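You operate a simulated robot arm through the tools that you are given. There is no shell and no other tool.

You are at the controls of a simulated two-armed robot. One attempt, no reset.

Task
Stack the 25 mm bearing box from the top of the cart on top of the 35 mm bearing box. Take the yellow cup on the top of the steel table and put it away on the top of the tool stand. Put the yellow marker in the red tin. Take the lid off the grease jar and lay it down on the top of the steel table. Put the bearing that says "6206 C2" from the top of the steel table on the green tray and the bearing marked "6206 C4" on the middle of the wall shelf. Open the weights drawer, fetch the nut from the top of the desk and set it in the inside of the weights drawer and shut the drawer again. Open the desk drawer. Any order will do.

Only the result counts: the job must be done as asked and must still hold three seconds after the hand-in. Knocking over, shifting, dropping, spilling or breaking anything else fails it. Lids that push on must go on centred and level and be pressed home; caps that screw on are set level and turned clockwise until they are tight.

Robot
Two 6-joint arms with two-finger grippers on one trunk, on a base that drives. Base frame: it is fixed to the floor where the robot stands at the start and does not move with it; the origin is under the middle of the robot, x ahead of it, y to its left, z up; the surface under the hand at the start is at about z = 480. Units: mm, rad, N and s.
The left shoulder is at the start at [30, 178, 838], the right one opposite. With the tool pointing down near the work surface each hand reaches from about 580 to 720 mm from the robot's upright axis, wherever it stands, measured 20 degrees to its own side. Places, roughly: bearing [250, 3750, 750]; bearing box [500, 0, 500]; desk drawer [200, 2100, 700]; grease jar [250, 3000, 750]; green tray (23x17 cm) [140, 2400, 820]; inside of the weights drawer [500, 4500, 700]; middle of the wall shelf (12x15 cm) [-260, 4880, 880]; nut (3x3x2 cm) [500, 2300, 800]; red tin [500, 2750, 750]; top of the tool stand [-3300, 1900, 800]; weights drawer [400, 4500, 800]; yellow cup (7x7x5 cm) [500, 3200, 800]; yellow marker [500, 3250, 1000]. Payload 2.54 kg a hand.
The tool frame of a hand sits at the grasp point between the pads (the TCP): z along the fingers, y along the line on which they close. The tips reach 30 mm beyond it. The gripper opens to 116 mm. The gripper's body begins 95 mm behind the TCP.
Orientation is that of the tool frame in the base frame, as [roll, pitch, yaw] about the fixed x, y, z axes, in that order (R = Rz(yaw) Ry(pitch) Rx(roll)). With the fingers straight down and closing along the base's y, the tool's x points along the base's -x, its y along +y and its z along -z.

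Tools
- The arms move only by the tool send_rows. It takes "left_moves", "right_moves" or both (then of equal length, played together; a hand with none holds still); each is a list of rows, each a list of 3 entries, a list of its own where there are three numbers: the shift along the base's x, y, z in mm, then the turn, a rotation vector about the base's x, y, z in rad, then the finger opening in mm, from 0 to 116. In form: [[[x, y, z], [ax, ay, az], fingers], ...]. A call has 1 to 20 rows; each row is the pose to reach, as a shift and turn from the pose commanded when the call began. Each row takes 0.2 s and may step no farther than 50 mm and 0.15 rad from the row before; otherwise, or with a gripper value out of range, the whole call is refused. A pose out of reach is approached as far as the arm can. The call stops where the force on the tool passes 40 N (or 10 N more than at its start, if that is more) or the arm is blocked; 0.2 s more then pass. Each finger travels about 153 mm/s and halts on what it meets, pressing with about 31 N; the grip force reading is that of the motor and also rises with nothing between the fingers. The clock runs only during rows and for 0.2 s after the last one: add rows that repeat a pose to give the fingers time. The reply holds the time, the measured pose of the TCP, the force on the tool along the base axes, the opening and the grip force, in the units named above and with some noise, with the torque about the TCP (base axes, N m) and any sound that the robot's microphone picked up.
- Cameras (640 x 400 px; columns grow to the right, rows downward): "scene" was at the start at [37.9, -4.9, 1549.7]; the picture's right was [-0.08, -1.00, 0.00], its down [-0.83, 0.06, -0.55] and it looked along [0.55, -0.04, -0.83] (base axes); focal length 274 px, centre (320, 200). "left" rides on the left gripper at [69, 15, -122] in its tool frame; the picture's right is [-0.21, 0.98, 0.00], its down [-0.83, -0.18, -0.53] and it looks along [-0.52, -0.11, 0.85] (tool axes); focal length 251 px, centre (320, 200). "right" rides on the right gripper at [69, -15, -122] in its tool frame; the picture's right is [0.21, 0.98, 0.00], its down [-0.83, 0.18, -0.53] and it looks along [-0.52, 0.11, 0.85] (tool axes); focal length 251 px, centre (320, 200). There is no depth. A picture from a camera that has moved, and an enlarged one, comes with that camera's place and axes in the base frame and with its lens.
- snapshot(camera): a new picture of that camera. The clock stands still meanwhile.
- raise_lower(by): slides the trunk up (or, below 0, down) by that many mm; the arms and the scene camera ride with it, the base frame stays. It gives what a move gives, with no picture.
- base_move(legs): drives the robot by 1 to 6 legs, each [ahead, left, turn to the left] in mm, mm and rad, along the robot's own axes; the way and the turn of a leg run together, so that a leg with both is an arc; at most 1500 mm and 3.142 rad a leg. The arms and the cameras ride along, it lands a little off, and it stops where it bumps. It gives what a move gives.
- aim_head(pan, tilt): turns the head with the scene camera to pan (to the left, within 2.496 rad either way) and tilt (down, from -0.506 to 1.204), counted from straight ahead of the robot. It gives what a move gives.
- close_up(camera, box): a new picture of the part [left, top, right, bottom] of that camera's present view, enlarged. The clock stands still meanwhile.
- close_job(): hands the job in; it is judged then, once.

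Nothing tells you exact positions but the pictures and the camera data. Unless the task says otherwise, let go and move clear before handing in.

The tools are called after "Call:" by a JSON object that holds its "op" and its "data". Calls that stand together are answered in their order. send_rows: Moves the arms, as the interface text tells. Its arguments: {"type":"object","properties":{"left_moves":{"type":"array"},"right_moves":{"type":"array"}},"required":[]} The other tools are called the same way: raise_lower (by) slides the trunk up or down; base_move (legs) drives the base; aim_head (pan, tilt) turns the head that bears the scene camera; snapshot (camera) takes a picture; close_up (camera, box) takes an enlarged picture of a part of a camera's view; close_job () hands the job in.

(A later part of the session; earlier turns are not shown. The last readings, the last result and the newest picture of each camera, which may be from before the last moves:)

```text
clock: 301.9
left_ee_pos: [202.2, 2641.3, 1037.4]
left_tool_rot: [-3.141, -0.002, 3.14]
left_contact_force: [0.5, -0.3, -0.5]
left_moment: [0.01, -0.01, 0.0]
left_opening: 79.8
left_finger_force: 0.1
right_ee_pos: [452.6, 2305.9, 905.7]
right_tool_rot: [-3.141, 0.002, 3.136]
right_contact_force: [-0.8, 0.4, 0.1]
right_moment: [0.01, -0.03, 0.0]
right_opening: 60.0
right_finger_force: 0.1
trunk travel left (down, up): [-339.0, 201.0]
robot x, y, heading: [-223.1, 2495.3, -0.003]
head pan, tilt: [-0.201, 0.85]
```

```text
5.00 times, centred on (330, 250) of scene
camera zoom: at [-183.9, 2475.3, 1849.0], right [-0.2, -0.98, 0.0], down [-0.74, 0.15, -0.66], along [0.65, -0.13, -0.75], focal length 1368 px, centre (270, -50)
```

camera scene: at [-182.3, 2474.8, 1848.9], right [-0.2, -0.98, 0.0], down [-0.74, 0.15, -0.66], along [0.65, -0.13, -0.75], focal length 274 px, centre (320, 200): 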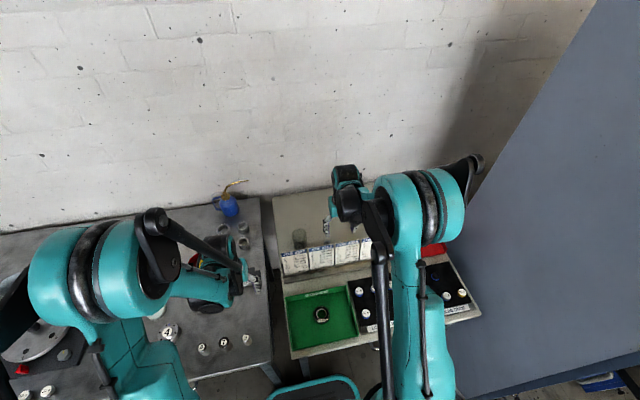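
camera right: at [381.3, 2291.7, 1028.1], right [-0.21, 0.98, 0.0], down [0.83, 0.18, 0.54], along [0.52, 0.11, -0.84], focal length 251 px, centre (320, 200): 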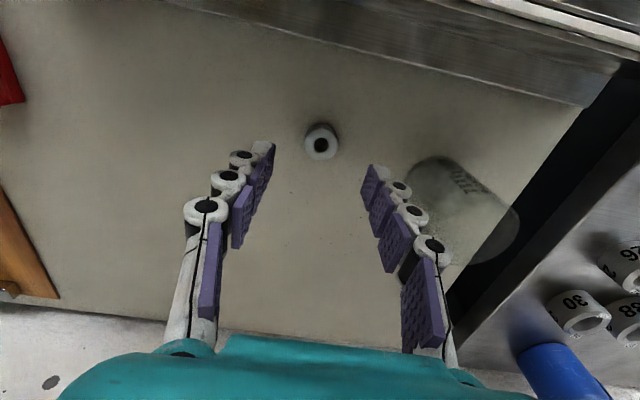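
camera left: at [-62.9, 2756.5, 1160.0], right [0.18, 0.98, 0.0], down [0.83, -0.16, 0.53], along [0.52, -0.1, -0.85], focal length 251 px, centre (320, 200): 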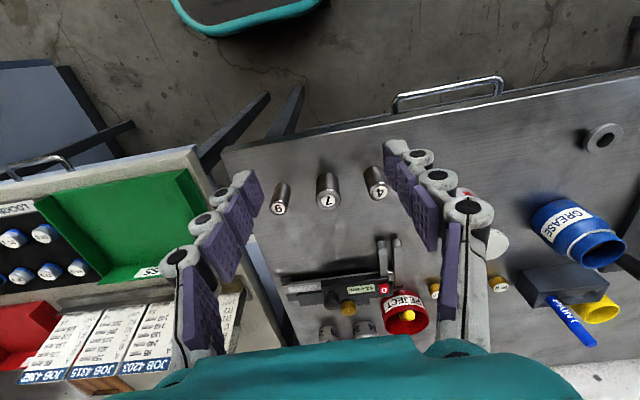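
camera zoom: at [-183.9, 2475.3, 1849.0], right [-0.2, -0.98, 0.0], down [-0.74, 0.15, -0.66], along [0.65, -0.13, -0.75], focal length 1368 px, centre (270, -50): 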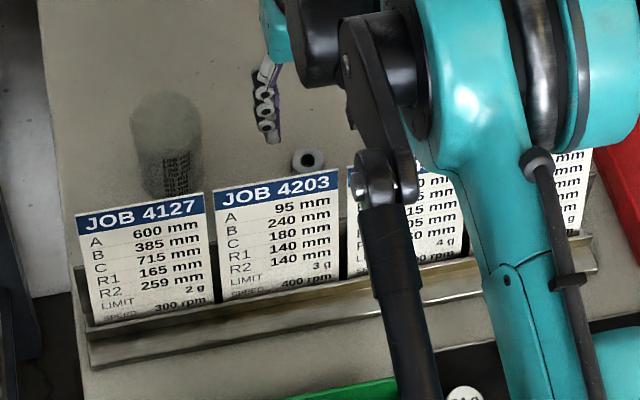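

The nut is exactly below. Descend and grip.

Call:
{"op": "send_rows", "data": {"right_moves": [[[0, 0, -25], [0, 0, 0], 60], [[0, 0, -45], [0, 0, 0], 60], [[0, 0, -58], [0, 0, 0], 60], [[0, 0, -66], [0, 0, 0], 60], [[0, 0, -66], [0, 0, 0], 40], [[0, 0, -66], [0, 0, 0], 20], [[0, 0, -66], [0, 0, 0], 15], [[0, 0, -66], [0, 0, 0], 15]]}}

Call:
{"op": "snapshot", "data": {"camera": "right"}}

```text
clock: 303.7
left_ee_pos: [203.2, 2640.7, 1036.9]
left_tool_rot: [-3.14, 0.0, 3.137]
left_contact_force: [-0.6, 0.0, -0.7]
left_moment: [0.02, -0.01, 0.03]
left_opening: 80.0
left_finger_force: 0.0
right_ee_pos: [450.2, 2307.4, 836.5]
right_tool_rot: [-3.139, 0.001, 3.136]
right_contact_force: [-0.7, 0.5, 1.1]
right_moment: [0.01, -0.01, -0.01]
right_opening: 28.5
right_finger_force: 31.5
trunk travel left (down, up): [-339.0, 201.0]
robot x, y, heading: [-227.2, 2488.9, 0.004]
head pan, tilt: [-0.201, 0.85]
```

```text
taken
camera right: at [379.4, 2292.9, 959.1], right [-0.21, 0.98, 0.0], down [0.83, 0.18, 0.54], along [0.52, 0.11, -0.84], focal length 251 px, centre (320, 200)
```

right: 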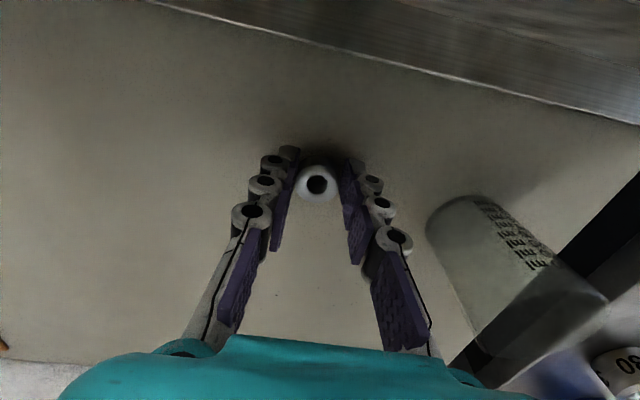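

Nut gripped (28.5 mm). I lift straight up well clear of the cards.

Call:
{"op": "send_rows", "data": {"right_moves": [[[0, 0, 20], [0, 0, 0], 15], [[0, 0, 60], [0, 0, 0], 15], [[0, 0, 105], [0, 0, 0], 15], [[0, 0, 150], [0, 0, 0], 15], [[0, 0, 195], [0, 0, 0], 15], [[0, 0, 240], [0, 0, 0], 15], [[-40, 0, 265], [0, 0, 0], 15], [[-85, 0, 280], [0, 0, 0], 15], [[-130, 0, 290], [0, 0, 0], 15], [[-175, 0, 295], [0, 0, 0], 15], [[-220, 0, 300], [0, 0, 0], 15], [[-260, 0, 305], [0, 0, 0], 15]]}}

Call:
{"op": "snapshot", "data": {"camera": "right"}}

Call:
{"op": "close_up", "data": {"camera": "scene", "box": [250, 180, 490, 370]}}

```text
clock: 306.3
left_ee_pos: [201.7, 2641.2, 1037.8]
left_tool_rot: [-3.141, -0.002, 3.139]
left_contact_force: [0.0, 0.5, -0.6]
left_moment: [0.01, 0.01, -0.06]
left_opening: 80.2
left_finger_force: 0.0
right_ee_pos: [189.9, 2308.5, 1144.9]
right_tool_rot: [-3.141, 0.004, 3.137]
right_contact_force: [0.4, -0.2, -0.7]
right_moment: [-0.02, -0.05, -0.02]
right_opening: 28.4
right_finger_force: 31.3
trunk travel left (down, up): [-339.0, 201.0]
robot x, y, heading: [-224.3, 2491.5, -0.003]
head pan, tilt: [-0.201, 0.85]
```

```text
taken
camera right: at [117.7, 2292.7, 1266.3], right [-0.21, 0.98, 0.0], down [0.82, 0.18, 0.54], along [0.52, 0.11, -0.84], focal length 251 px, centre (320, 200)
```

right: 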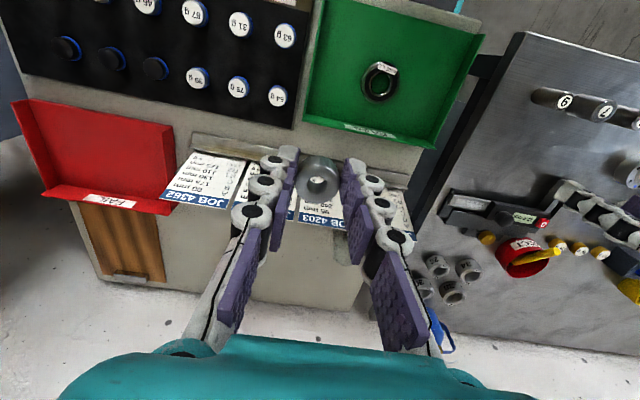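

```text
2.11 times, centred on (370, 275) of scene
camera zoom: at [-185.6, 2475.1, 1849.0], right [-0.2, -0.98, 0.0], down [-0.73, 0.15, -0.66], along [0.65, -0.13, -0.75], focal length 576 px, centre (215, 42)
```

zoom: 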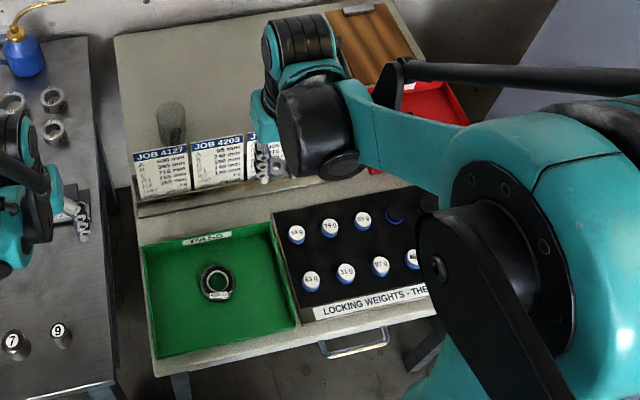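

The nut is in the right hand. Next, open the desk drawer with the left hand; its bar handle is at about (31, 2177, 717). I back off to a good stance and lower the trunk.

Call:
{"op": "base_move", "data": {"legs": [[-360, 0, 0], [0, -400, 0]]}}

Call:
{"op": "raise_lower", "data": {"by": -80}}

Call:
{"op": "send_rows", "data": {"left_moves": [[[0, 0, 0], [0, 0, -0.13], 80], [[0, 0, 0], [0, 0, -0.26], 80], [[0, 0, 0], [0, 0, -0.39], 80], [[0, 0, 0], [0, 0, -0.52], 70], [[0, 0, 0], [0, 0, -0.65], 60], [[0, 0, 0], [0, 0, -0.78], 50], [[0, 0, 0], [0, 0, -0.91], 50], [[0, 0, 0], [0, 0, -1.04], 50], [[0, 0, 0], [0, 0, -1.17], 50], [[0, 0, 0], [0, 0, -1.3], 50], [[0, 0, 0], [0, 0, -1.43], 50], [[0, 0, 0], [0, 0, -1.571], 50]]}}

Call:
{"op": "aim_head", "data": {"pan": 0.1, "tilt": 0.85}}

Call:
{"op": "snapshot", "data": {"camera": "scene"}}

Call:
{"op": "snapshot", "data": {"camera": "left"}}

```text
clock: 310.7
left_ee_pos: [-150.9, 2254.5, 1038.2]
left_tool_rot: [-3.142, -0.002, -3.139]
left_contact_force: [-0.1, -0.5, 1.0]
left_moment: [0.02, 0.01, 0.01]
left_opening: 80.0
left_finger_force: 0.0
right_ee_pos: [-160.9, 1919.3, 1143.1]
right_tool_rot: [-3.14, 0.002, -3.14]
right_contact_force: [-0.7, 0.3, -0.9]
right_moment: [0.07, 0.01, 0.01]
right_opening: 28.5
right_finger_force: 30.5
trunk travel left (down, up): [-339.0, 201.0]
robot x, y, heading: [-581.8, 2099.7, 0.001]
head pan, tilt: [-0.201, 0.85]
```

```text
clock: 311.8
left_ee_pos: [-151.2, 2254.2, 958.1]
left_tool_rot: [3.14, -0.002, -3.138]
left_contact_force: [-0.8, 0.4, 0.0]
left_moment: [0.02, -0.01, 0.01]
left_opening: 80.1
left_finger_force: 0.1
right_ee_pos: [-161.1, 1920.4, 1063.4]
right_tool_rot: [-3.139, 0.001, -3.14]
right_contact_force: [0.3, 0.2, -1.3]
right_moment: [0.01, -0.01, 0.01]
right_opening: 28.7
right_finger_force: 31.1
trunk travel left (down, up): [-259.0, 281.0]
robot x, y, heading: [-581.2, 2099.0, 0.004]
head pan, tilt: [-0.201, 0.85]
```

```text
clock: 314.4
left_ee_pos: [-150.7, 2255.0, 958.2]
left_tool_rot: [-3.139, -0.002, 1.573]
left_contact_force: [0.0, -0.3, 0.0]
left_moment: [0.0, 0.01, -0.02]
left_opening: 50.1
left_finger_force: 0.0
right_ee_pos: [-160.7, 1920.3, 1064.5]
right_tool_rot: [-3.14, 0.003, -3.141]
right_contact_force: [-1.2, 0.8, -0.4]
right_moment: [0.01, -0.01, -0.01]
right_opening: 28.5
right_finger_force: 31.1
trunk travel left (down, up): [-259.0, 281.0]
robot x, y, heading: [-580.5, 2101.2, 0.004]
head pan, tilt: [-0.201, 0.85]
```

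```text
clock: 315.2
left_ee_pos: [-152.2, 2254.8, 959.6]
left_tool_rot: [-3.139, -0.003, 1.576]
left_contact_force: [-0.2, -0.7, -0.1]
left_moment: [-0.01, 0.0, -0.01]
left_opening: 50.0
left_finger_force: 0.2
right_ee_pos: [-160.9, 1920.4, 1063.1]
right_tool_rot: [-3.139, 0.002, -3.14]
right_contact_force: [0.1, 0.0, -0.3]
right_moment: [0.02, -0.01, -0.01]
right_opening: 28.4
right_finger_force: 30.6
trunk travel left (down, up): [-259.0, 281.0]
robot x, y, heading: [-580.3, 2102.2, 0.003]
head pan, tilt: [0.099, 0.85]
```

```text
taken
camera scene: at [-535.3, 2108.2, 1768.9], right [0.1, -0.99, 0.0], down [-0.75, -0.08, -0.66], along [0.66, 0.07, -0.75], focal length 274 px, centre (320, 200)
```

scene: 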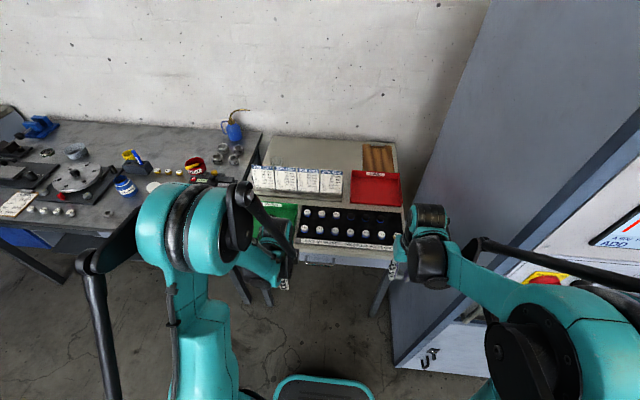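

```text
taken
camera left: at [-136.9, 2323.4, 1079.7], right [0.98, -0.21, 0.0], down [-0.18, -0.83, 0.53], along [-0.11, -0.52, -0.85], focal length 251 px, centre (320, 200)
```

left: 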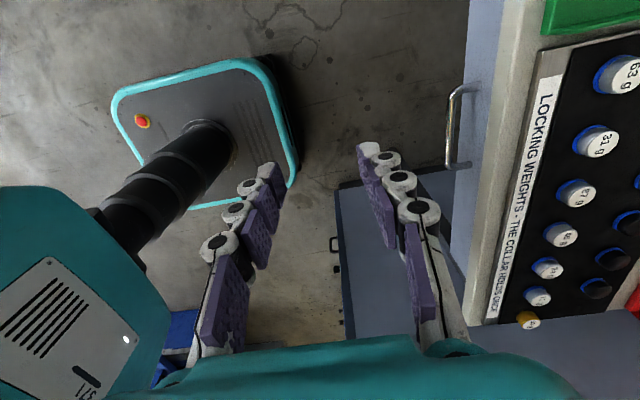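

I can see the handle bar from the side now. I zoom in to locate it exactly.

Call:
{"op": "close_up", "data": {"camera": "left", "box": [400, 60, 520, 200]}}

Call:
{"op": "close_up", "data": {"camera": "scene", "box": [270, 200, 420, 310]}}

Call:
{"op": "close_up", "data": {"camera": "right", "box": [200, 0, 640, 275]}}

```text
2.86 times, centred on (460, 130) of left
camera zoom: at [-136.9, 2323.4, 1079.7], right [0.98, -0.21, 0.0], down [-0.18, -0.83, 0.53], along [-0.11, -0.52, -0.85], focal length 718 px, centre (-80, 400)
```

zoom: 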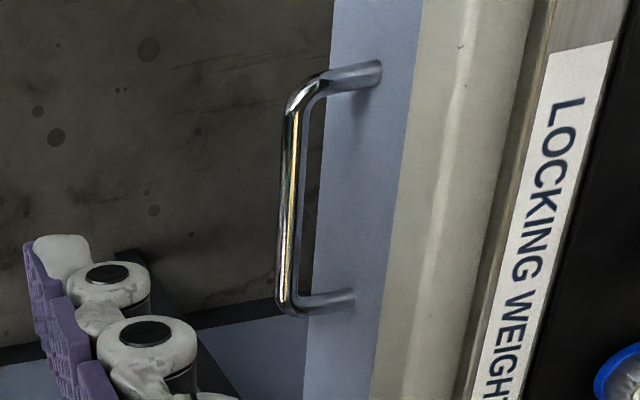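

```text
3.64 times, centred on (345, 255) of scene
camera zoom: at [-535.3, 2108.2, 1768.9], right [0.1, -0.99, 0.0], down [-0.75, -0.08, -0.66], along [0.66, 0.07, -0.75], focal length 995 px, centre (229, 0)
```

zoom: 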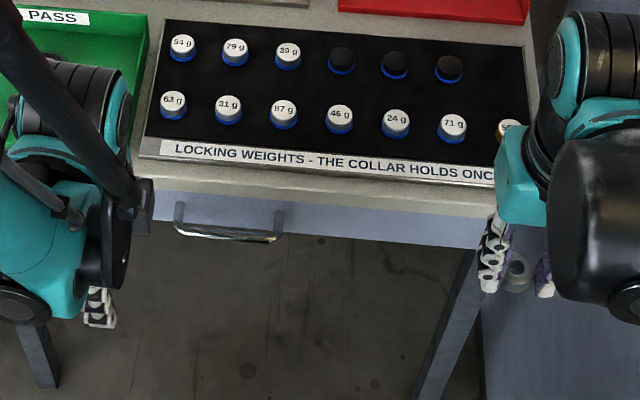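

```text
1.45 times, centred on (420, 138) of right
camera zoom: at [-232.1, 1904.4, 1185.9], right [-0.22, 0.98, 0.0], down [0.82, 0.18, 0.54], along [0.52, 0.11, -0.84], focal length 366 px, centre (174, 291)
```

zoom: 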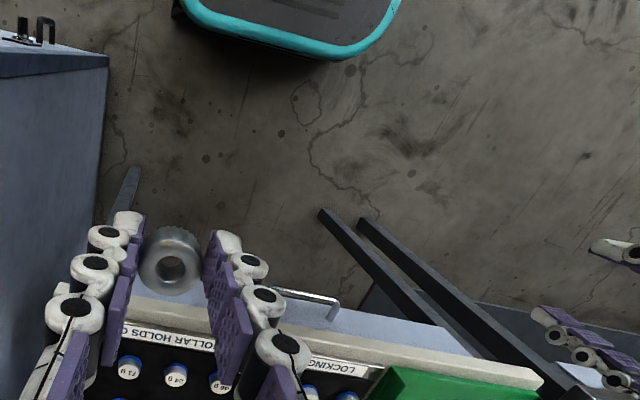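

Bar handle: x≈30, y 2111–2224, z≈700, with the desk edge just above. I'll tilt the hand forward slightly to clear the desk edge, with a small opening. First back up a bit and stage the hand for a closer look.

Call:
{"op": "base_move", "data": {"legs": [[-70, 0, 0]]}}

Call:
{"op": "send_rows", "data": {"left_moves": [[[30, -15, -20], [0, -0.1, 0], 40], [[60, -30, -40], [0, -0.2, 0], 30], [[95, -45, -60], [0, -0.3, 0], 26], [[130, -60, -80], [0, -0.4, 0], 26], [[165, -75, -100], [0, -0.4, 0], 26], [[200, -87, -120], [0, -0.4, 0], 26], [[200, -87, -120], [0, -0.4, 0], 26]]}}

Call:
{"op": "snapshot", "data": {"camera": "left"}}

Call:
{"op": "close_up", "data": {"camera": "scene", "box": [240, 180, 420, 310]}}

```text
clock: 316.2
left_ee_pos: [-221.8, 2254.0, 958.6]
left_tool_rot: [3.141, -0.002, 1.575]
left_contact_force: [-1.1, -0.7, 1.3]
left_moment: [0.01, -0.04, -0.01]
left_opening: 50.0
left_finger_force: 0.0
right_ee_pos: [-231.4, 1918.8, 1063.8]
right_tool_rot: [-3.14, 0.004, -3.14]
right_contact_force: [-0.8, -0.2, -0.7]
right_moment: [0.02, -0.02, 0.01]
right_opening: 28.5
right_finger_force: 31.4
trunk travel left (down, up): [-259.0, 281.0]
robot x, y, heading: [-647.9, 2097.3, 0.002]
head pan, tilt: [0.099, 0.85]
```

```text
clock: 317.9
left_ee_pos: [-22.1, 2170.3, 838.1]
left_tool_rot: [2.742, 0.0, 1.574]
left_contact_force: [-0.2, 0.4, 0.5]
left_moment: [0.01, -0.02, 0.02]
left_opening: 25.9
left_finger_force: 0.0
left hand out of reach, approached as far as the arm can: row 3, 4
right_ee_pos: [-231.0, 1920.1, 1063.1]
right_tool_rot: [-3.14, 0.003, -3.14]
right_contact_force: [-0.9, 0.7, 0.0]
right_moment: [-0.02, -0.01, -0.02]
right_opening: 28.7
right_finger_force: 30.7
trunk travel left (down, up): [-259.0, 281.0]
robot x, y, heading: [-649.6, 2103.6, 0.002]
head pan, tilt: [0.099, 0.85]
```

```text
taken
camera left: at [-56.3, 2238.4, 955.7], right [0.9, -0.21, 0.38], down [-0.37, -0.83, 0.42], along [0.23, -0.52, -0.82], focal length 251 px, centre (320, 200)
```

left: 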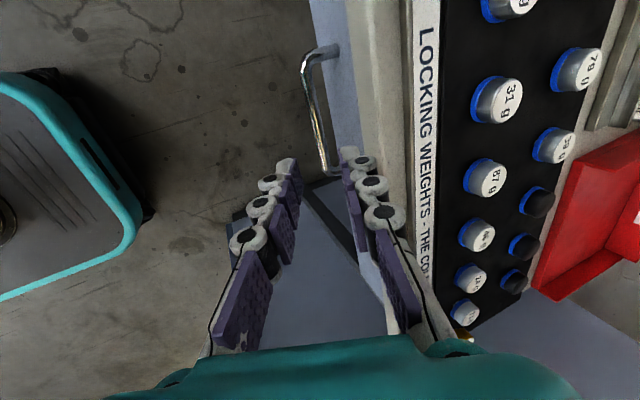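

```text
3.08 times, centred on (330, 245) of scene
camera zoom: at [-604.9, 2108.3, 1769.0], right [0.1, -0.99, 0.0], down [-0.75, -0.08, -0.66], along [0.66, 0.07, -0.75], focal length 842 px, centre (289, 62)
```

zoom: 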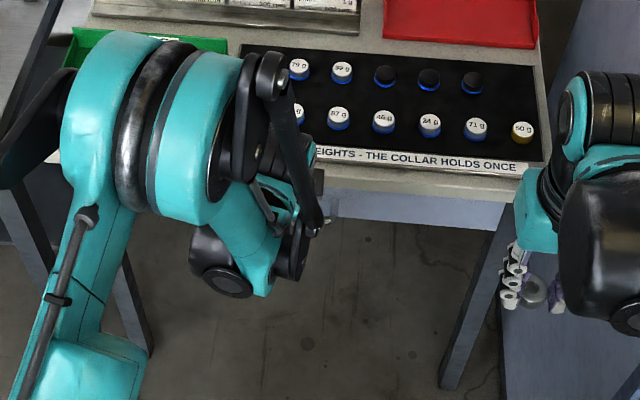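

Call:
{"op": "close_up", "data": {"camera": "left", "box": [260, 30, 420, 220]}}

```text
2.11 times, centred on (340, 125) of left
camera zoom: at [-56.3, 2238.4, 955.7], right [0.9, -0.21, 0.38], down [-0.37, -0.83, 0.42], along [0.23, -0.52, -0.82], focal length 529 px, centre (278, 358)
```

zoom: 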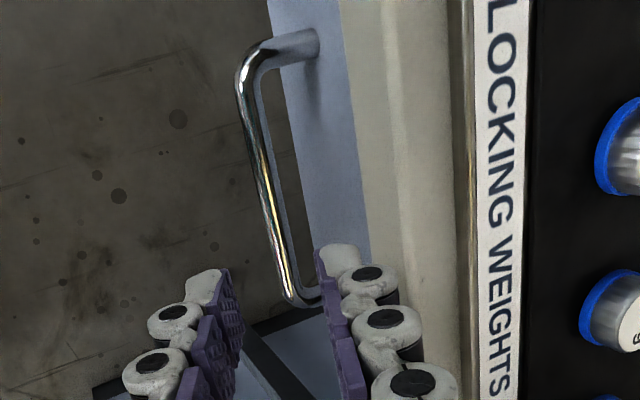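

The desk top overhangs the drawer front slightly, but approaching along the 0.4-rad tilted axis clears it. I align the axis with the bar and advance most of the way.

Call:
{"op": "send_rows", "data": {"left_moves": [[[-4.8, -2, -2], [0, 0, 0], 28], [[6.9, -2, -29.6], [0, 0, 0], 28], [[18.6, -2, -57.3], [0, 0, 0], 28], [[26.3, -2, -75.7], [0, 0, 0], 28], [[26.3, -2, -75.7], [0, 0, 0], 28]]}}

Call:
{"op": "snapshot", "data": {"camera": "left"}}

Call:
{"op": "close_up", "data": {"camera": "right", "box": [320, 60, 640, 260]}}

```text
clock: 319.1
left_ee_pos: [6.1, 2165.9, 761.0]
left_tool_rot: [2.741, 0.0, 1.575]
left_contact_force: [0.7, -0.9, 0.0]
left_moment: [0.03, -0.01, 0.05]
left_opening: 27.7
left_finger_force: 0.1
right_ee_pos: [-230.0, 1918.3, 1063.2]
right_tool_rot: [-3.139, 0.002, -3.14]
right_contact_force: [-0.5, 0.4, 0.0]
right_moment: [0.04, -0.01, -0.02]
right_opening: 28.6
right_finger_force: 31.3
trunk travel left (down, up): [-259.0, 281.0]
robot x, y, heading: [-647.8, 2098.5, 0.005]
head pan, tilt: [0.099, 0.85]
```

```text
taken
camera left: at [-27.8, 2234.8, 879.7], right [0.9, -0.21, 0.38], down [-0.37, -0.83, 0.42], along [0.23, -0.52, -0.82], focal length 251 px, centre (320, 200)
```

left: 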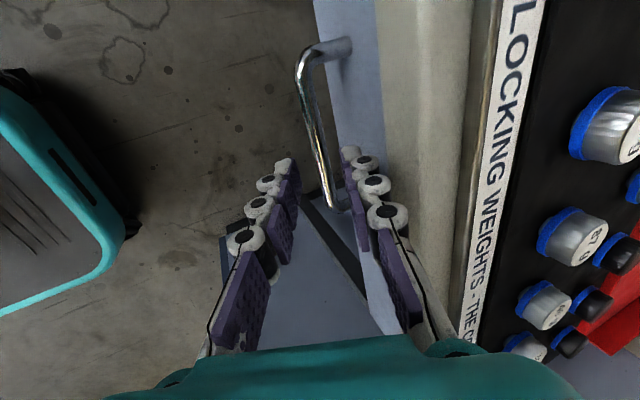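

```text
2.00 times, centred on (480, 160) of right
camera zoom: at [-301.0, 1903.8, 1186.0], right [-0.22, 0.98, 0.0], down [0.82, 0.18, 0.54], along [0.52, 0.11, -0.84], focal length 503 px, centre (0, 280)
```

zoom: 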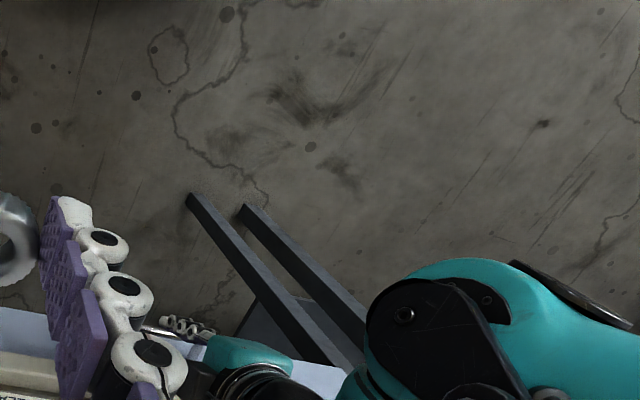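

The bar lies between the fingertips. I advance 45 mm along the axis and close.

Call:
{"op": "send_rows", "data": {"left_moves": [[[4, 0, -10.5], [0, 0, 0], 28], [[8, 0, -22], [0, 0, 0], 28], [[12, 0, -33], [0, 0, 0], 28], [[15.5, 0, -42], [0, 0, 0], 28], [[15.5, 0, -42], [0, 0, 0], 28]]}}

Call:
{"op": "snapshot", "data": {"camera": "left"}}

```text
clock: 320.2
left_ee_pos: [21.7, 2167.0, 718.9]
left_tool_rot: [2.743, -0.003, 1.573]
left_contact_force: [0.9, -0.2, 0.0]
left_moment: [-0.02, -0.03, 0.01]
left_opening: 28.2
left_finger_force: 0.1
right_ee_pos: [-230.2, 1919.5, 1063.2]
right_tool_rot: [-3.14, 0.002, -3.139]
right_contact_force: [0.5, 0.5, -1.0]
right_moment: [0.0, -0.03, -0.01]
right_opening: 28.8
right_finger_force: 30.8
trunk travel left (down, up): [-259.0, 281.0]
robot x, y, heading: [-650.4, 2101.5, -0.001]
head pan, tilt: [0.099, 0.85]
```

```text
taken
camera left: at [-12.4, 2234.0, 838.2], right [0.9, -0.21, 0.38], down [-0.37, -0.83, 0.42], along [0.22, -0.52, -0.82], focal length 251 px, centre (320, 200)
```

left: 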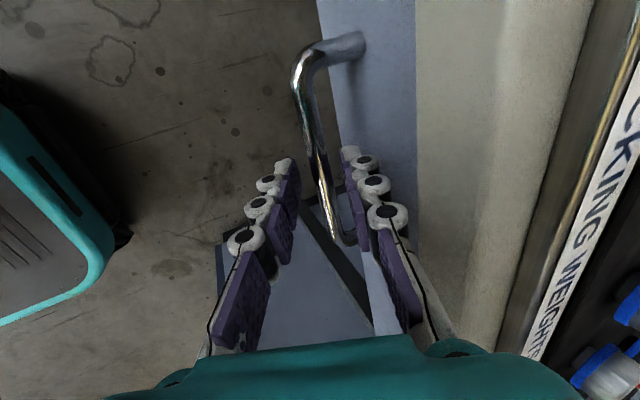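

Closing on the bar.

Call:
{"op": "send_rows", "data": {"left_moves": [[[0, 0, 0], [0, 0, 0], 15], [[0, 0, 0], [0, 0, 0], 4], [[0, 0, 0], [0, 0, 0], 4], [[0, 0, 0], [0, 0, 0], 4]]}}

```text
clock: 321.2
left_ee_pos: [21.9, 2165.0, 720.3]
left_tool_rot: [2.743, 0.0, 1.573]
left_contact_force: [-0.3, 0.6, 3.9]
left_moment: [-0.15, -0.05, 0.27]
left_opening: 11.0
left_finger_force: 37.9
right_ee_pos: [-230.7, 1919.5, 1064.2]
right_tool_rot: [-3.142, 0.002, -3.139]
right_contact_force: [0.1, -0.7, -0.3]
right_moment: [0.03, 0.0, 0.01]
right_opening: 28.4
right_finger_force: 31.5
trunk travel left (down, up): [-259.0, 281.0]
robot x, y, heading: [-649.1, 2099.9, 0.002]
head pan, tilt: [0.099, 0.85]
```

Gripped the bar (11 mm). Test pull 20 mm with the arm.

Call:
{"op": "send_rows", "data": {"left_moves": [[[-5, 0, 0], [0, 0, 0], 4], [[-10, 0, 0], [0, 0, 0], 4], [[-15, 0, 0], [0, 0, 0], 4], [[-20, 0, 0], [0, 0, 0], 4], [[-20, 0, 0], [0, 0, 0], 4]]}}

Call:
{"op": "snapshot", "data": {"camera": "left"}}

```text
clock: 322.4
left_ee_pos: [0.2, 2165.5, 719.9]
left_tool_rot: [2.743, 0.0, 1.575]
left_contact_force: [1.5, -0.9, 6.1]
left_moment: [-0.49, -0.05, 0.17]
left_opening: 11.1
left_finger_force: 37.8
right_ee_pos: [-230.6, 1919.2, 1063.2]
right_tool_rot: [-3.14, 0.001, -3.141]
right_contact_force: [-0.3, -0.5, -0.6]
right_moment: [0.02, 0.03, -0.04]
right_opening: 28.6
right_finger_force: 31.4
trunk travel left (down, up): [-259.0, 281.0]
robot x, y, heading: [-646.1, 2099.8, -0.001]
head pan, tilt: [0.099, 0.85]
```

```text
taken
camera left: at [-33.1, 2234.0, 838.5], right [0.9, -0.21, 0.38], down [-0.37, -0.83, 0.42], along [0.23, -0.52, -0.82], focal length 251 px, centre (320, 200)
```

left: 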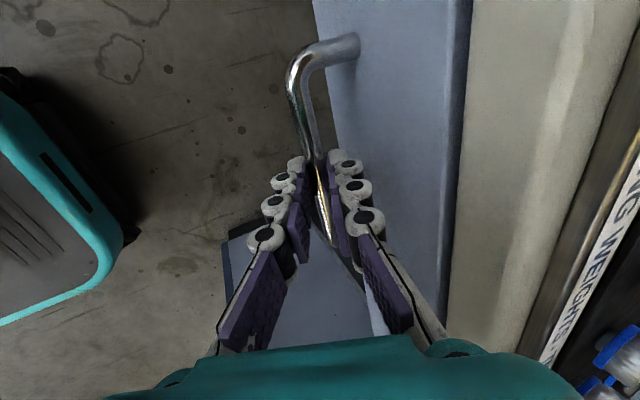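

The drawer slides easily. I pull it further by driving back.

Call:
{"op": "base_move", "data": {"legs": [[-150, 0, 0]]}}

Call:
{"op": "snapshot", "data": {"camera": "left"}}

Call:
{"op": "snapshot", "data": {"camera": "scene"}}

```text
clock: 323.8
left_ee_pos: [-144.9, 2164.9, 718.9]
left_tool_rot: [2.744, 0.001, 1.577]
left_contact_force: [-0.1, -14.3, -9.9]
left_moment: [-0.64, 0.07, -0.03]
left_opening: 11.0
left_finger_force: 38.3
right_ee_pos: [-376.1, 1919.1, 1063.3]
right_tool_rot: [-3.141, 0.002, -3.138]
right_contact_force: [-0.2, 0.8, -0.6]
right_moment: [0.01, 0.02, 0.0]
right_opening: 28.6
right_finger_force: 30.6
trunk travel left (down, up): [-259.0, 281.0]
robot x, y, heading: [-795.7, 2097.4, 0.013]
head pan, tilt: [0.099, 0.85]
```

```text
taken
camera left: at [-180.2, 2234.0, 837.8], right [0.9, -0.21, 0.38], down [-0.37, -0.83, 0.42], along [0.23, -0.52, -0.82], focal length 251 px, centre (320, 200)
```

left: 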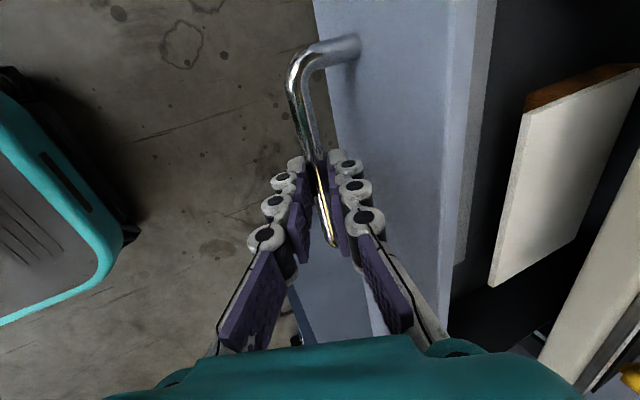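

```text
taken
camera scene: at [-750.5, 2106.1, 1768.9], right [0.11, -0.99, 0.0], down [-0.75, -0.08, -0.66], along [0.66, 0.07, -0.75], focal length 274 px, centre (320, 200)
```

scene: 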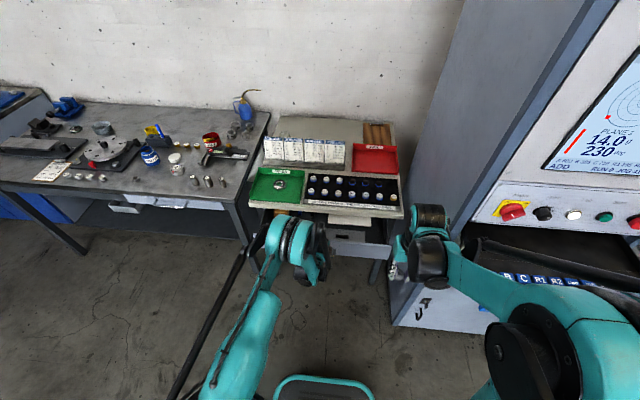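

Open about 167 mm so far. Pull further.

Call:
{"op": "base_move", "data": {"legs": [[-90, 0, -0.01]]}}

Call:
{"op": "close_up", "data": {"camera": "scene", "box": [220, 150, 460, 300]}}

```text
clock: 324.9
left_ee_pos: [-238.2, 2161.6, 718.9]
left_tool_rot: [2.743, 0.001, 1.568]
left_contact_force: [0.8, 27.3, -0.1]
left_moment: [0.41, 0.0, 0.71]
left_opening: 10.9
left_finger_force: 38.3
right_ee_pos: [-470.4, 1916.4, 1064.3]
right_tool_rot: [-3.139, 0.002, 3.136]
right_contact_force: [-1.1, 0.1, -1.2]
right_moment: [-0.02, -0.02, 0.01]
right_opening: 28.6
right_finger_force: 31.2
trunk travel left (down, up): [-259.0, 281.0]
robot x, y, heading: [-888.6, 2095.6, -0.006]
head pan, tilt: [0.099, 0.85]
```

```text
2.67 times, centred on (340, 225) of scene
camera zoom: at [-844.0, 2110.1, 1768.9], right [0.1, -1.0, 0.0], down [-0.75, -0.07, -0.66], along [0.66, 0.06, -0.75], focal length 730 px, centre (267, 133)
```

zoom: 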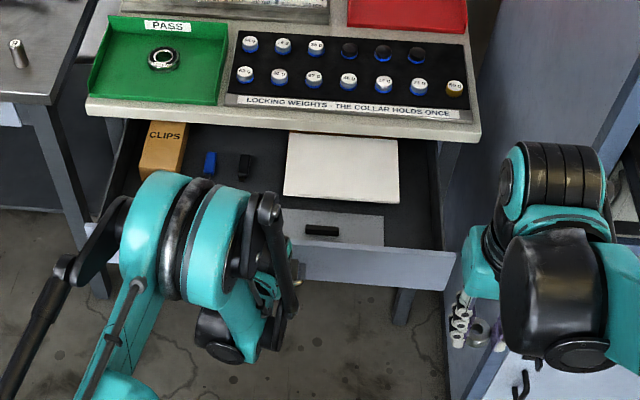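

Open about 260 mm, no end stop felt yet. I pull another 50 mm and watch the force.

Call:
{"op": "send_rows", "data": {"left_moves": [[[0, 2, 0], [0, 0, 0], 4], [[0, 3, 0], [0, 0, 0], 4]]}}

Call:
{"op": "base_move", "data": {"legs": [[-50, 0, 0]]}}

```text
clock: 325.5
left_ee_pos: [-237.0, 2161.5, 720.1]
left_tool_rot: [2.742, -0.002, 1.565]
left_contact_force: [-1.0, -11.2, 5.2]
left_moment: [0.07, 0.0, 0.69]
left_opening: 10.8
left_finger_force: 38.2
right_ee_pos: [-471.8, 1914.6, 1063.6]
right_tool_rot: [-3.142, 0.002, 3.136]
right_contact_force: [0.3, 0.1, -1.4]
right_moment: [0.01, -0.01, -0.03]
right_opening: 28.8
right_finger_force: 31.3
trunk travel left (down, up): [-259.0, 281.0]
robot x, y, heading: [-886.8, 2093.8, -0.002]
head pan, tilt: [0.099, 0.85]
```

```text
clock: 326.4
left_ee_pos: [-287.5, 2163.2, 718.4]
left_tool_rot: [2.744, -0.002, 1.566]
left_contact_force: [0.0, -17.3, -8.8]
left_moment: [-0.84, 0.04, 0.3]
left_opening: 10.8
left_finger_force: 38.3
right_ee_pos: [-522.6, 1915.7, 1064.2]
right_tool_rot: [-3.141, 0.002, 3.135]
right_contact_force: [0.3, 0.3, -0.2]
right_moment: [0.01, -0.03, 0.0]
right_opening: 28.9
right_finger_force: 31.3
trunk travel left (down, up): [-259.0, 281.0]
robot x, y, heading: [-936.7, 2101.5, -0.003]
head pan, tilt: [0.099, 0.85]
```

Call:
{"op": "base_move", "data": {"legs": [[-40, 0, 0]]}}

Call:
{"op": "close_up", "data": {"camera": "scene", "box": [220, 150, 460, 300]}}

Call:
{"op": "snapshot", "data": {"camera": "left"}}

```text
clock: 327.3
left_ee_pos: [-329.7, 2161.9, 717.9]
left_tool_rot: [2.744, 0.0, 1.567]
left_contact_force: [-0.4, -10.4, -5.9]
left_moment: [-0.71, 0.01, 0.36]
left_opening: 11.0
left_finger_force: 38.0
right_ee_pos: [-563.4, 1915.1, 1063.7]
right_tool_rot: [-3.14, 0.001, 3.137]
right_contact_force: [0.4, 0.5, -1.3]
right_moment: [0.04, -0.03, 0.01]
right_opening: 28.6
right_finger_force: 31.0
trunk travel left (down, up): [-259.0, 281.0]
robot x, y, heading: [-980.8, 2102.1, -0.003]
head pan, tilt: [0.099, 0.85]
```

```text
2.67 times, centred on (340, 225) of scene
camera zoom: at [-936.4, 2106.2, 1768.9], right [0.1, -1.0, 0.0], down [-0.75, -0.07, -0.66], along [0.66, 0.06, -0.75], focal length 730 px, centre (267, 133)
```

zoom: 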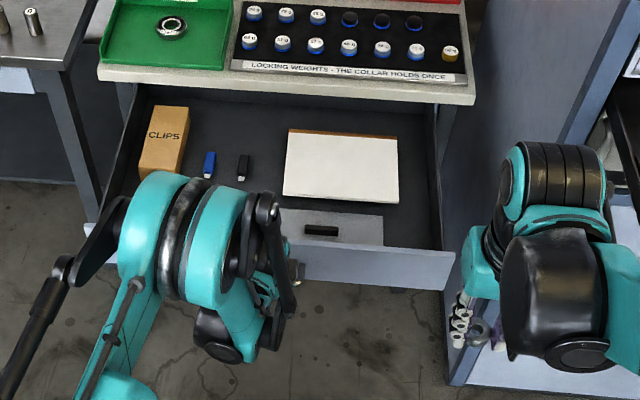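

```text
taken
camera left: at [-363.9, 2231.6, 837.2], right [0.9, -0.22, 0.38], down [-0.38, -0.82, 0.42], along [0.22, -0.52, -0.82], focal length 251 px, centre (320, 200)
```

left: 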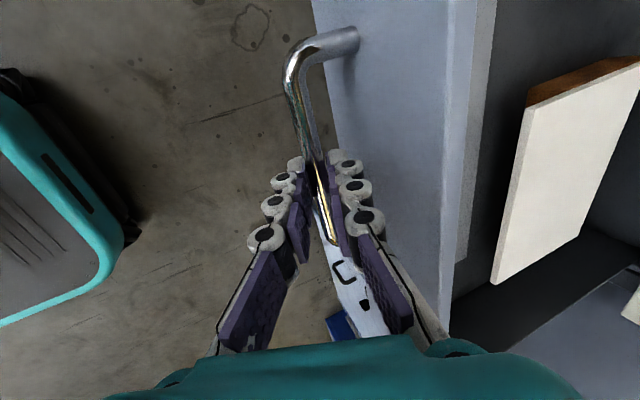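

The drawer is open about 350 mm, which is plenty. I release the bar and back out along the tool axis.

Call:
{"op": "send_rows", "data": {"left_moves": [[[0, 0, 0], [0, 0, 0], 16], [[0, 0, 0], [0, 0, 0], 28], [[0, 0, 0], [0, 0, 0], 28], [[-8, 0, 19], [0, 0, 0], 28], [[-20, 0, 46], [0, 0, 0], 28], [[-35, 0, 83], [0, 0, 0], 28], [[-50, 0, 120], [0, 0, 0], 28], [[-55, 0, 160], [0, 0, 0], 28], [[-55, 0, 200], [0, 0.1, 0], 28], [[-55, 0, 230], [0, 0.25, 0], 28], [[-55, 0, 250], [0, 0.4, 0], 28], [[-55, 0, 250], [0, 0.4, 0], 28]]}}

Call:
{"op": "send_rows", "data": {"left_moves": [[[0, 0, 0], [0, 0, 0.13], 28], [[0, 0, 0], [0, 0, 0.26], 28], [[0, 0, 0], [0, 0, 0.39], 28], [[0, 0, 0], [0, 0, 0.52], 28], [[0, 0, 0], [0, 0, 0.65], 28], [[0, 0, 0], [0, 0, 0.78], 28], [[0, 0, 0], [0, 0, 0.91], 28], [[0, 0, 0], [0, 0, 1.04], 28], [[0, 0, 0], [0, 0, 1.17], 28], [[0, 0, 0], [0, 0, 1.3], 28], [[0, 0, 0], [0, 0, 1.43], 28], [[0, 0, 0], [0, 0, 1.571], 28]]}}

Call:
{"op": "snapshot", "data": {"camera": "scene"}}

```text
clock: 329.9
left_ee_pos: [-385.9, 2162.5, 969.0]
left_tool_rot: [-3.138, 0.001, 1.567]
left_contact_force: [0.0, 0.0, -0.3]
left_moment: [0.01, 0.01, 0.01]
left_opening: 28.1
left_finger_force: 0.2
right_ee_pos: [-564.1, 1916.4, 1063.0]
right_tool_rot: [-3.139, 0.003, 3.136]
right_contact_force: [-0.6, -1.2, 0.2]
right_moment: [0.01, 0.0, 0.02]
right_opening: 28.7
right_finger_force: 30.8
trunk travel left (down, up): [-259.0, 281.0]
robot x, y, heading: [-978.9, 2099.1, -0.001]
head pan, tilt: [0.099, 0.85]
```

```text
clock: 332.5
left_ee_pos: [-385.4, 2163.2, 968.4]
left_tool_rot: [-3.137, 0.0, 3.14]
left_contact_force: [-0.1, 0.6, 0.9]
left_moment: [0.01, 0.02, 0.0]
left_opening: 28.1
left_finger_force: 0.0
right_ee_pos: [-563.2, 1915.2, 1063.7]
right_tool_rot: [-3.142, 0.002, 3.137]
right_contact_force: [-0.9, 0.8, -0.6]
right_moment: [-0.02, 0.02, 0.01]
right_opening: 28.7
right_finger_force: 31.1
trunk travel left (down, up): [-259.0, 281.0]
robot x, y, heading: [-979.1, 2099.7, -0.002]
head pan, tilt: [0.099, 0.85]
```

```text
taken
camera scene: at [-936.0, 2107.1, 1768.9], right [0.1, -1.0, 0.0], down [-0.75, -0.07, -0.66], along [0.66, 0.06, -0.75], focal length 274 px, centre (320, 200)
```

scene: 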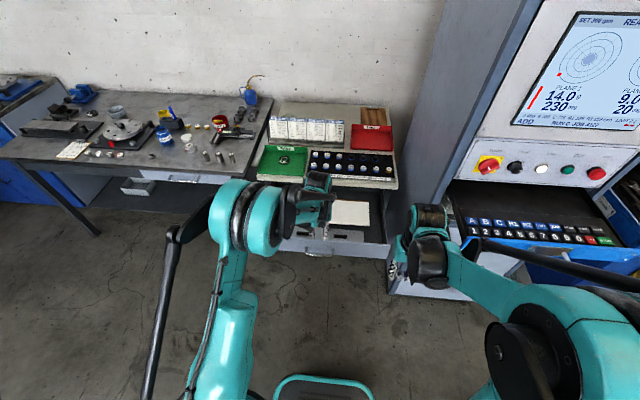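

Desk drawer done. Now the weights cabinet: I drive along the front of the tables toward it.

Call:
{"op": "base_move", "data": {"legs": [[0, 1450, 0], [450, 430, 0], [0, 400, 0]]}}

Call:
{"op": "aim_head", "data": {"pan": 0.1, "tilt": 0.8}}

Call:
{"op": "snapshot", "data": {"camera": "scene"}}

Call:
{"op": "snapshot", "data": {"camera": "left"}}

Call:
{"op": "snapshot", "data": {"camera": "right"}}

```text
clock: 345.2
left_ee_pos: [72.3, 4494.4, 969.3]
left_tool_rot: [-3.139, 0.001, 3.131]
left_contact_force: [0.0, 0.3, 0.6]
left_moment: [-0.02, -0.02, 0.01]
left_opening: 27.9
left_finger_force: 0.0
right_ee_pos: [-107.0, 4247.3, 1064.0]
right_tool_rot: [-3.138, 0.002, 3.129]
right_contact_force: [-0.4, -0.3, -0.7]
right_moment: [-0.01, 0.0, 0.02]
right_opening: 28.8
right_finger_force: 30.9
trunk travel left (down, up): [-259.0, 281.0]
robot x, y, heading: [-521.8, 4432.3, -0.013]
head pan, tilt: [0.099, 0.85]
```

```text
clock: 345.8
left_ee_pos: [70.9, 4493.1, 968.5]
left_tool_rot: [-3.138, 0.002, 3.131]
left_contact_force: [0.5, 0.4, -0.1]
left_moment: [0.0, 0.0, 0.0]
left_opening: 28.2
left_finger_force: 0.1
right_ee_pos: [-108.2, 4248.1, 1063.7]
right_tool_rot: [-3.138, 0.001, 3.13]
right_contact_force: [-0.5, 0.2, 0.2]
right_moment: [-0.01, 0.01, 0.03]
right_opening: 28.7
right_finger_force: 31.3
trunk travel left (down, up): [-259.0, 281.0]
robot x, y, heading: [-520.4, 4432.2, -0.01]
head pan, tilt: [0.099, 0.799]
```

```text
taken
camera scene: at [-476.4, 4441.8, 1772.9], right [0.09, -1.0, 0.0], down [-0.71, -0.06, -0.7], along [0.69, 0.06, -0.72], focal length 274 px, centre (320, 200)
```

scene: 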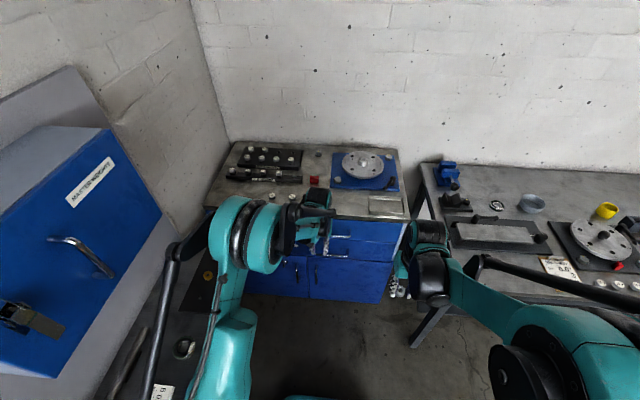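

```text
taken
camera left: at [2.2, 4509.4, 1090.5], right [0.22, 0.97, 0.0], down [0.82, -0.19, 0.54], along [0.52, -0.12, -0.84], focal length 251 px, centre (320, 200)
```

left: 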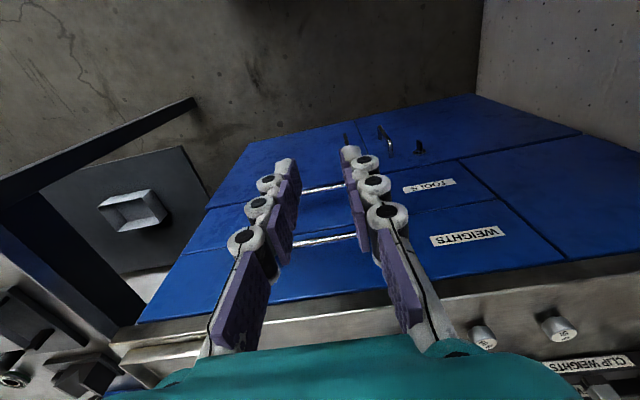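

```text
taken
camera right: at [-178.8, 4233.1, 1185.9], right [-0.2, 0.98, 0.0], down [0.83, 0.17, 0.54], along [0.52, 0.11, -0.84], focal length 251 px, centre (320, 200)
```

right: 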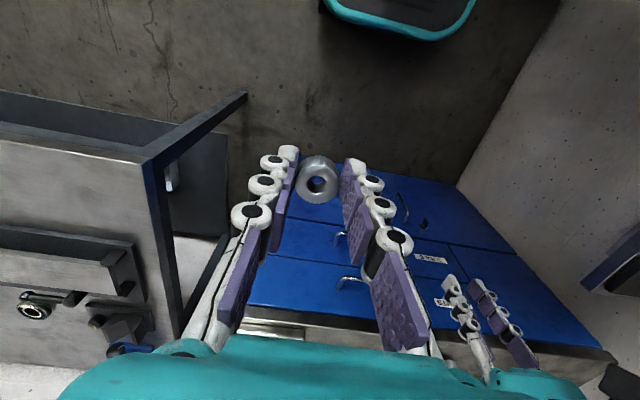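

I see the WEIGHTS drawer and its bar handle. I zoom in to locate it.

Call:
{"op": "close_up", "data": {"camera": "left", "box": [240, 140, 520, 340]}}

Call:
{"op": "close_up", "data": {"camera": "scene", "box": [270, 180, 430, 300]}}

Call:
{"op": "close_up", "data": {"camera": "right", "box": [280, 180, 520, 350]}}

```text
2.00 times, centred on (380, 240) of left
camera zoom: at [2.2, 4509.4, 1090.5], right [0.22, 0.97, 0.0], down [0.82, -0.19, 0.54], along [0.52, -0.12, -0.84], focal length 503 px, centre (200, 120)
```

zoom: 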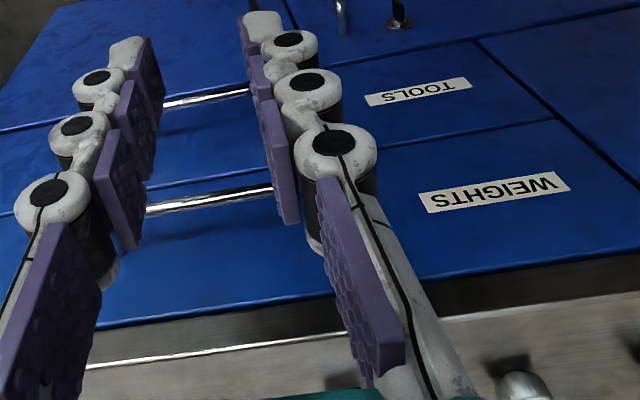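

```text
3.33 times, centred on (350, 240) of scene
camera zoom: at [-476.4, 4441.8, 1772.9], right [0.09, -1.0, 0.0], down [-0.71, -0.06, -0.7], along [0.69, 0.06, -0.72], focal length 912 px, centre (220, 67)
```

zoom: 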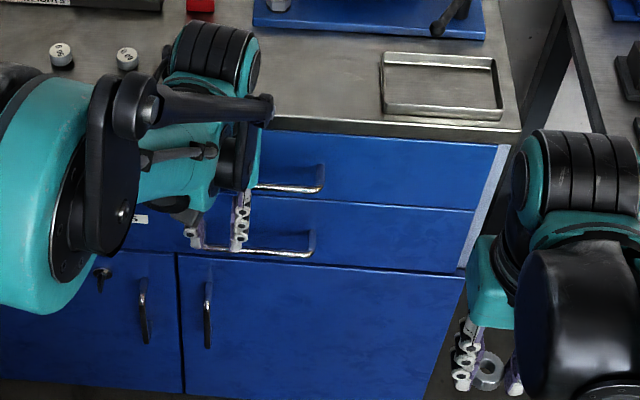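

```text
2.35 times, centred on (400, 265) of right
camera zoom: at [-178.8, 4233.1, 1185.9], right [-0.2, 0.98, 0.0], down [0.83, 0.17, 0.54], along [0.52, 0.11, -0.84], focal length 592 px, centre (132, 47)
```

zoom: 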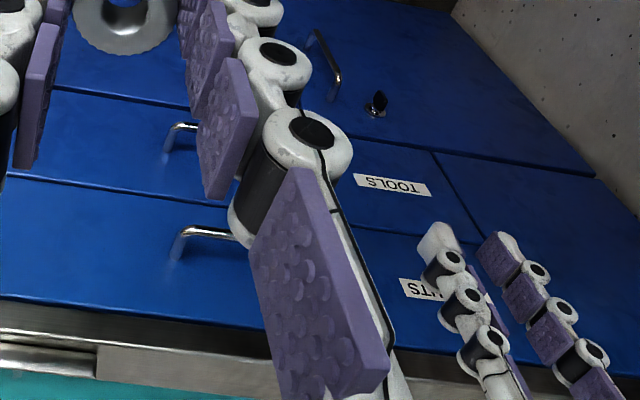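

WEIGHTS handle bar: x≈250, y≈4375–4505, z≈800; the cabinet top slab front is at x≈283. Same technique as the desk drawer. I position the base, raise the trunk, and yaw the left hand.

Call:
{"op": "base_move", "data": {"legs": [[90, -60, 0.012]]}}

Call:
{"op": "raise_lower", "data": {"by": 95}}

Call:
{"op": "send_rows", "data": {"left_moves": [[[0, 0, 0], [0, 0, -0.13], 28], [[0, 0, 0], [0, 0, -0.26], 28], [[0, 0, 0], [0, 0, -0.39], 28], [[0, 0, 0], [0, 0, -0.52], 28], [[0, 0, 0], [0, 0, -0.65], 28], [[0, 0, 0], [0, 0, -0.78], 28], [[0, 0, 0], [0, 0, -0.91], 28], [[0, 0, 0], [0, 0, -1.04], 28], [[0, 0, 0], [0, 0, -1.17], 28], [[0, 0, 0], [0, 0, -1.3], 28], [[0, 0, 0], [0, 0, -1.43], 28], [[0, 0, 0], [0, 0, -1.571], 28]]}}

Call:
{"op": "snapshot", "data": {"camera": "left"}}

```text
clock: 347.0
left_ee_pos: [161.9, 4438.1, 967.2]
left_tool_rot: [-3.139, 0.002, -3.138]
left_contact_force: [0.2, -0.1, -0.3]
left_moment: [-0.03, 0.03, 0.0]
left_opening: 28.0
left_finger_force: 0.0
right_ee_pos: [-15.4, 4190.1, 1063.0]
right_tool_rot: [-3.141, 0.002, -3.14]
right_contact_force: [0.2, -0.5, -1.5]
right_moment: [0.03, 0.02, 0.01]
right_opening: 28.3
right_finger_force: 31.3
trunk travel left (down, up): [-259.0, 281.0]
robot x, y, heading: [-436.4, 4370.9, 0.003]
head pan, tilt: [0.099, 0.799]
```

```text
clock: 348.3
left_ee_pos: [161.4, 4437.6, 1063.6]
left_tool_rot: [-3.138, 0.004, -3.14]
left_contact_force: [0.1, 0.1, -0.7]
left_moment: [-0.02, 0.02, 0.03]
left_opening: 27.8
left_finger_force: 0.1
right_ee_pos: [-14.6, 4189.8, 1158.4]
right_tool_rot: [-3.139, 0.001, -3.141]
right_contact_force: [-0.4, -0.5, -0.7]
right_moment: [0.03, 0.01, -0.01]
right_opening: 28.6
right_finger_force: 31.3
trunk travel left (down, up): [-354.0, 186.0]
robot x, y, heading: [-436.9, 4370.8, -0.001]
head pan, tilt: [0.099, 0.799]
```

```text
clock: 350.9
left_ee_pos: [161.6, 4439.1, 1063.7]
left_tool_rot: [-3.139, 0.002, 1.57]
left_contact_force: [-0.3, -0.3, 0.3]
left_moment: [-0.02, 0.01, -0.02]
left_opening: 27.8
left_finger_force: 0.1
right_ee_pos: [-15.3, 4190.0, 1159.8]
right_tool_rot: [-3.14, 0.003, -3.141]
right_contact_force: [-0.3, 0.1, -1.2]
right_moment: [0.03, 0.02, -0.02]
right_opening: 28.6
right_finger_force: 30.8
trunk travel left (down, up): [-354.0, 186.0]
robot x, y, heading: [-432.4, 4372.7, -0.004]
head pan, tilt: [0.099, 0.799]
```

```text
taken
camera left: at [176.2, 4507.9, 1185.8], right [0.98, -0.21, 0.0], down [-0.18, -0.82, 0.54], along [-0.12, -0.52, -0.84], focal length 251 px, centre (320, 200)
```

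left: 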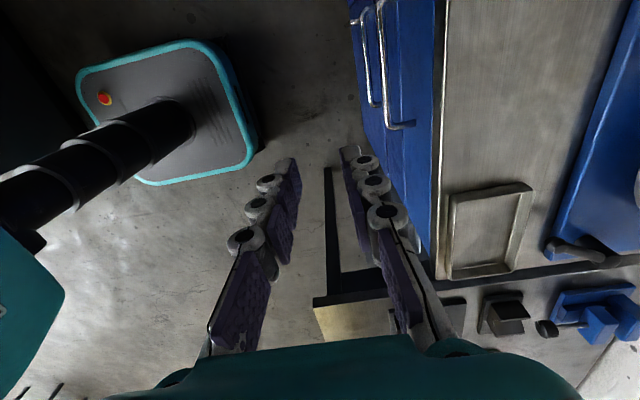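

Bar confirmed near (254, 4440, 800). I tilt 0.4 rad forward and move to the start of the approach line.

Call:
{"op": "send_rows", "data": {"left_moves": [[[10, 0, -30], [0, -0.1, 0], 28], [[20, 0, -60], [0, -0.2, 0], 28], [[30, 1, -95], [0, -0.3, 0], 28], [[36, 1, -120], [0, -0.4, 0], 28], [[39, 1, -139], [0, -0.4, 0], 28], [[39, 1, -139], [0, -0.4, 0], 28]]}}

Call:
{"op": "snapshot", "data": {"camera": "left"}}

Call:
{"op": "close_up", "data": {"camera": "left", "box": [260, 30, 420, 220]}}

```text
clock: 352.3
left_ee_pos: [200.4, 4439.3, 924.2]
left_tool_rot: [2.744, 0.004, 1.573]
left_contact_force: [0.2, -0.2, 0.4]
left_moment: [0.01, 0.0, -0.02]
left_opening: 28.0
left_finger_force: 0.0
right_ee_pos: [-15.8, 4190.2, 1158.4]
right_tool_rot: [-3.139, 0.001, -3.14]
right_contact_force: [0.4, -0.6, -0.5]
right_moment: [0.01, -0.02, 0.0]
right_opening: 28.9
right_finger_force: 30.9
trunk travel left (down, up): [-354.0, 186.0]
robot x, y, heading: [-434.2, 4370.4, 0.002]
head pan, tilt: [0.099, 0.799]
```

```text
taken
camera left: at [166.4, 4508.7, 1041.9], right [0.9, -0.21, 0.38], down [-0.37, -0.83, 0.42], along [0.22, -0.52, -0.82], focal length 251 px, centre (320, 200)
```

left: 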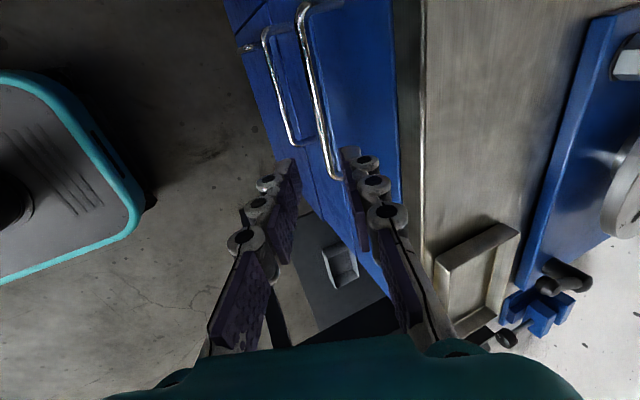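

```text
2.11 times, centred on (340, 125) of left
camera zoom: at [166.4, 4508.7, 1041.9], right [0.9, -0.21, 0.38], down [-0.37, -0.83, 0.42], along [0.22, -0.52, -0.82], focal length 529 px, centre (278, 358)
```

zoom: 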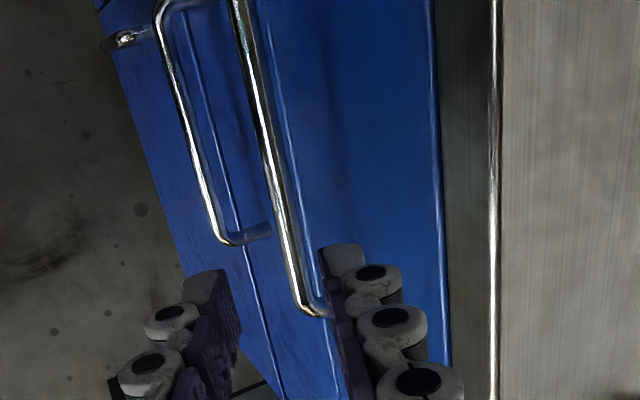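

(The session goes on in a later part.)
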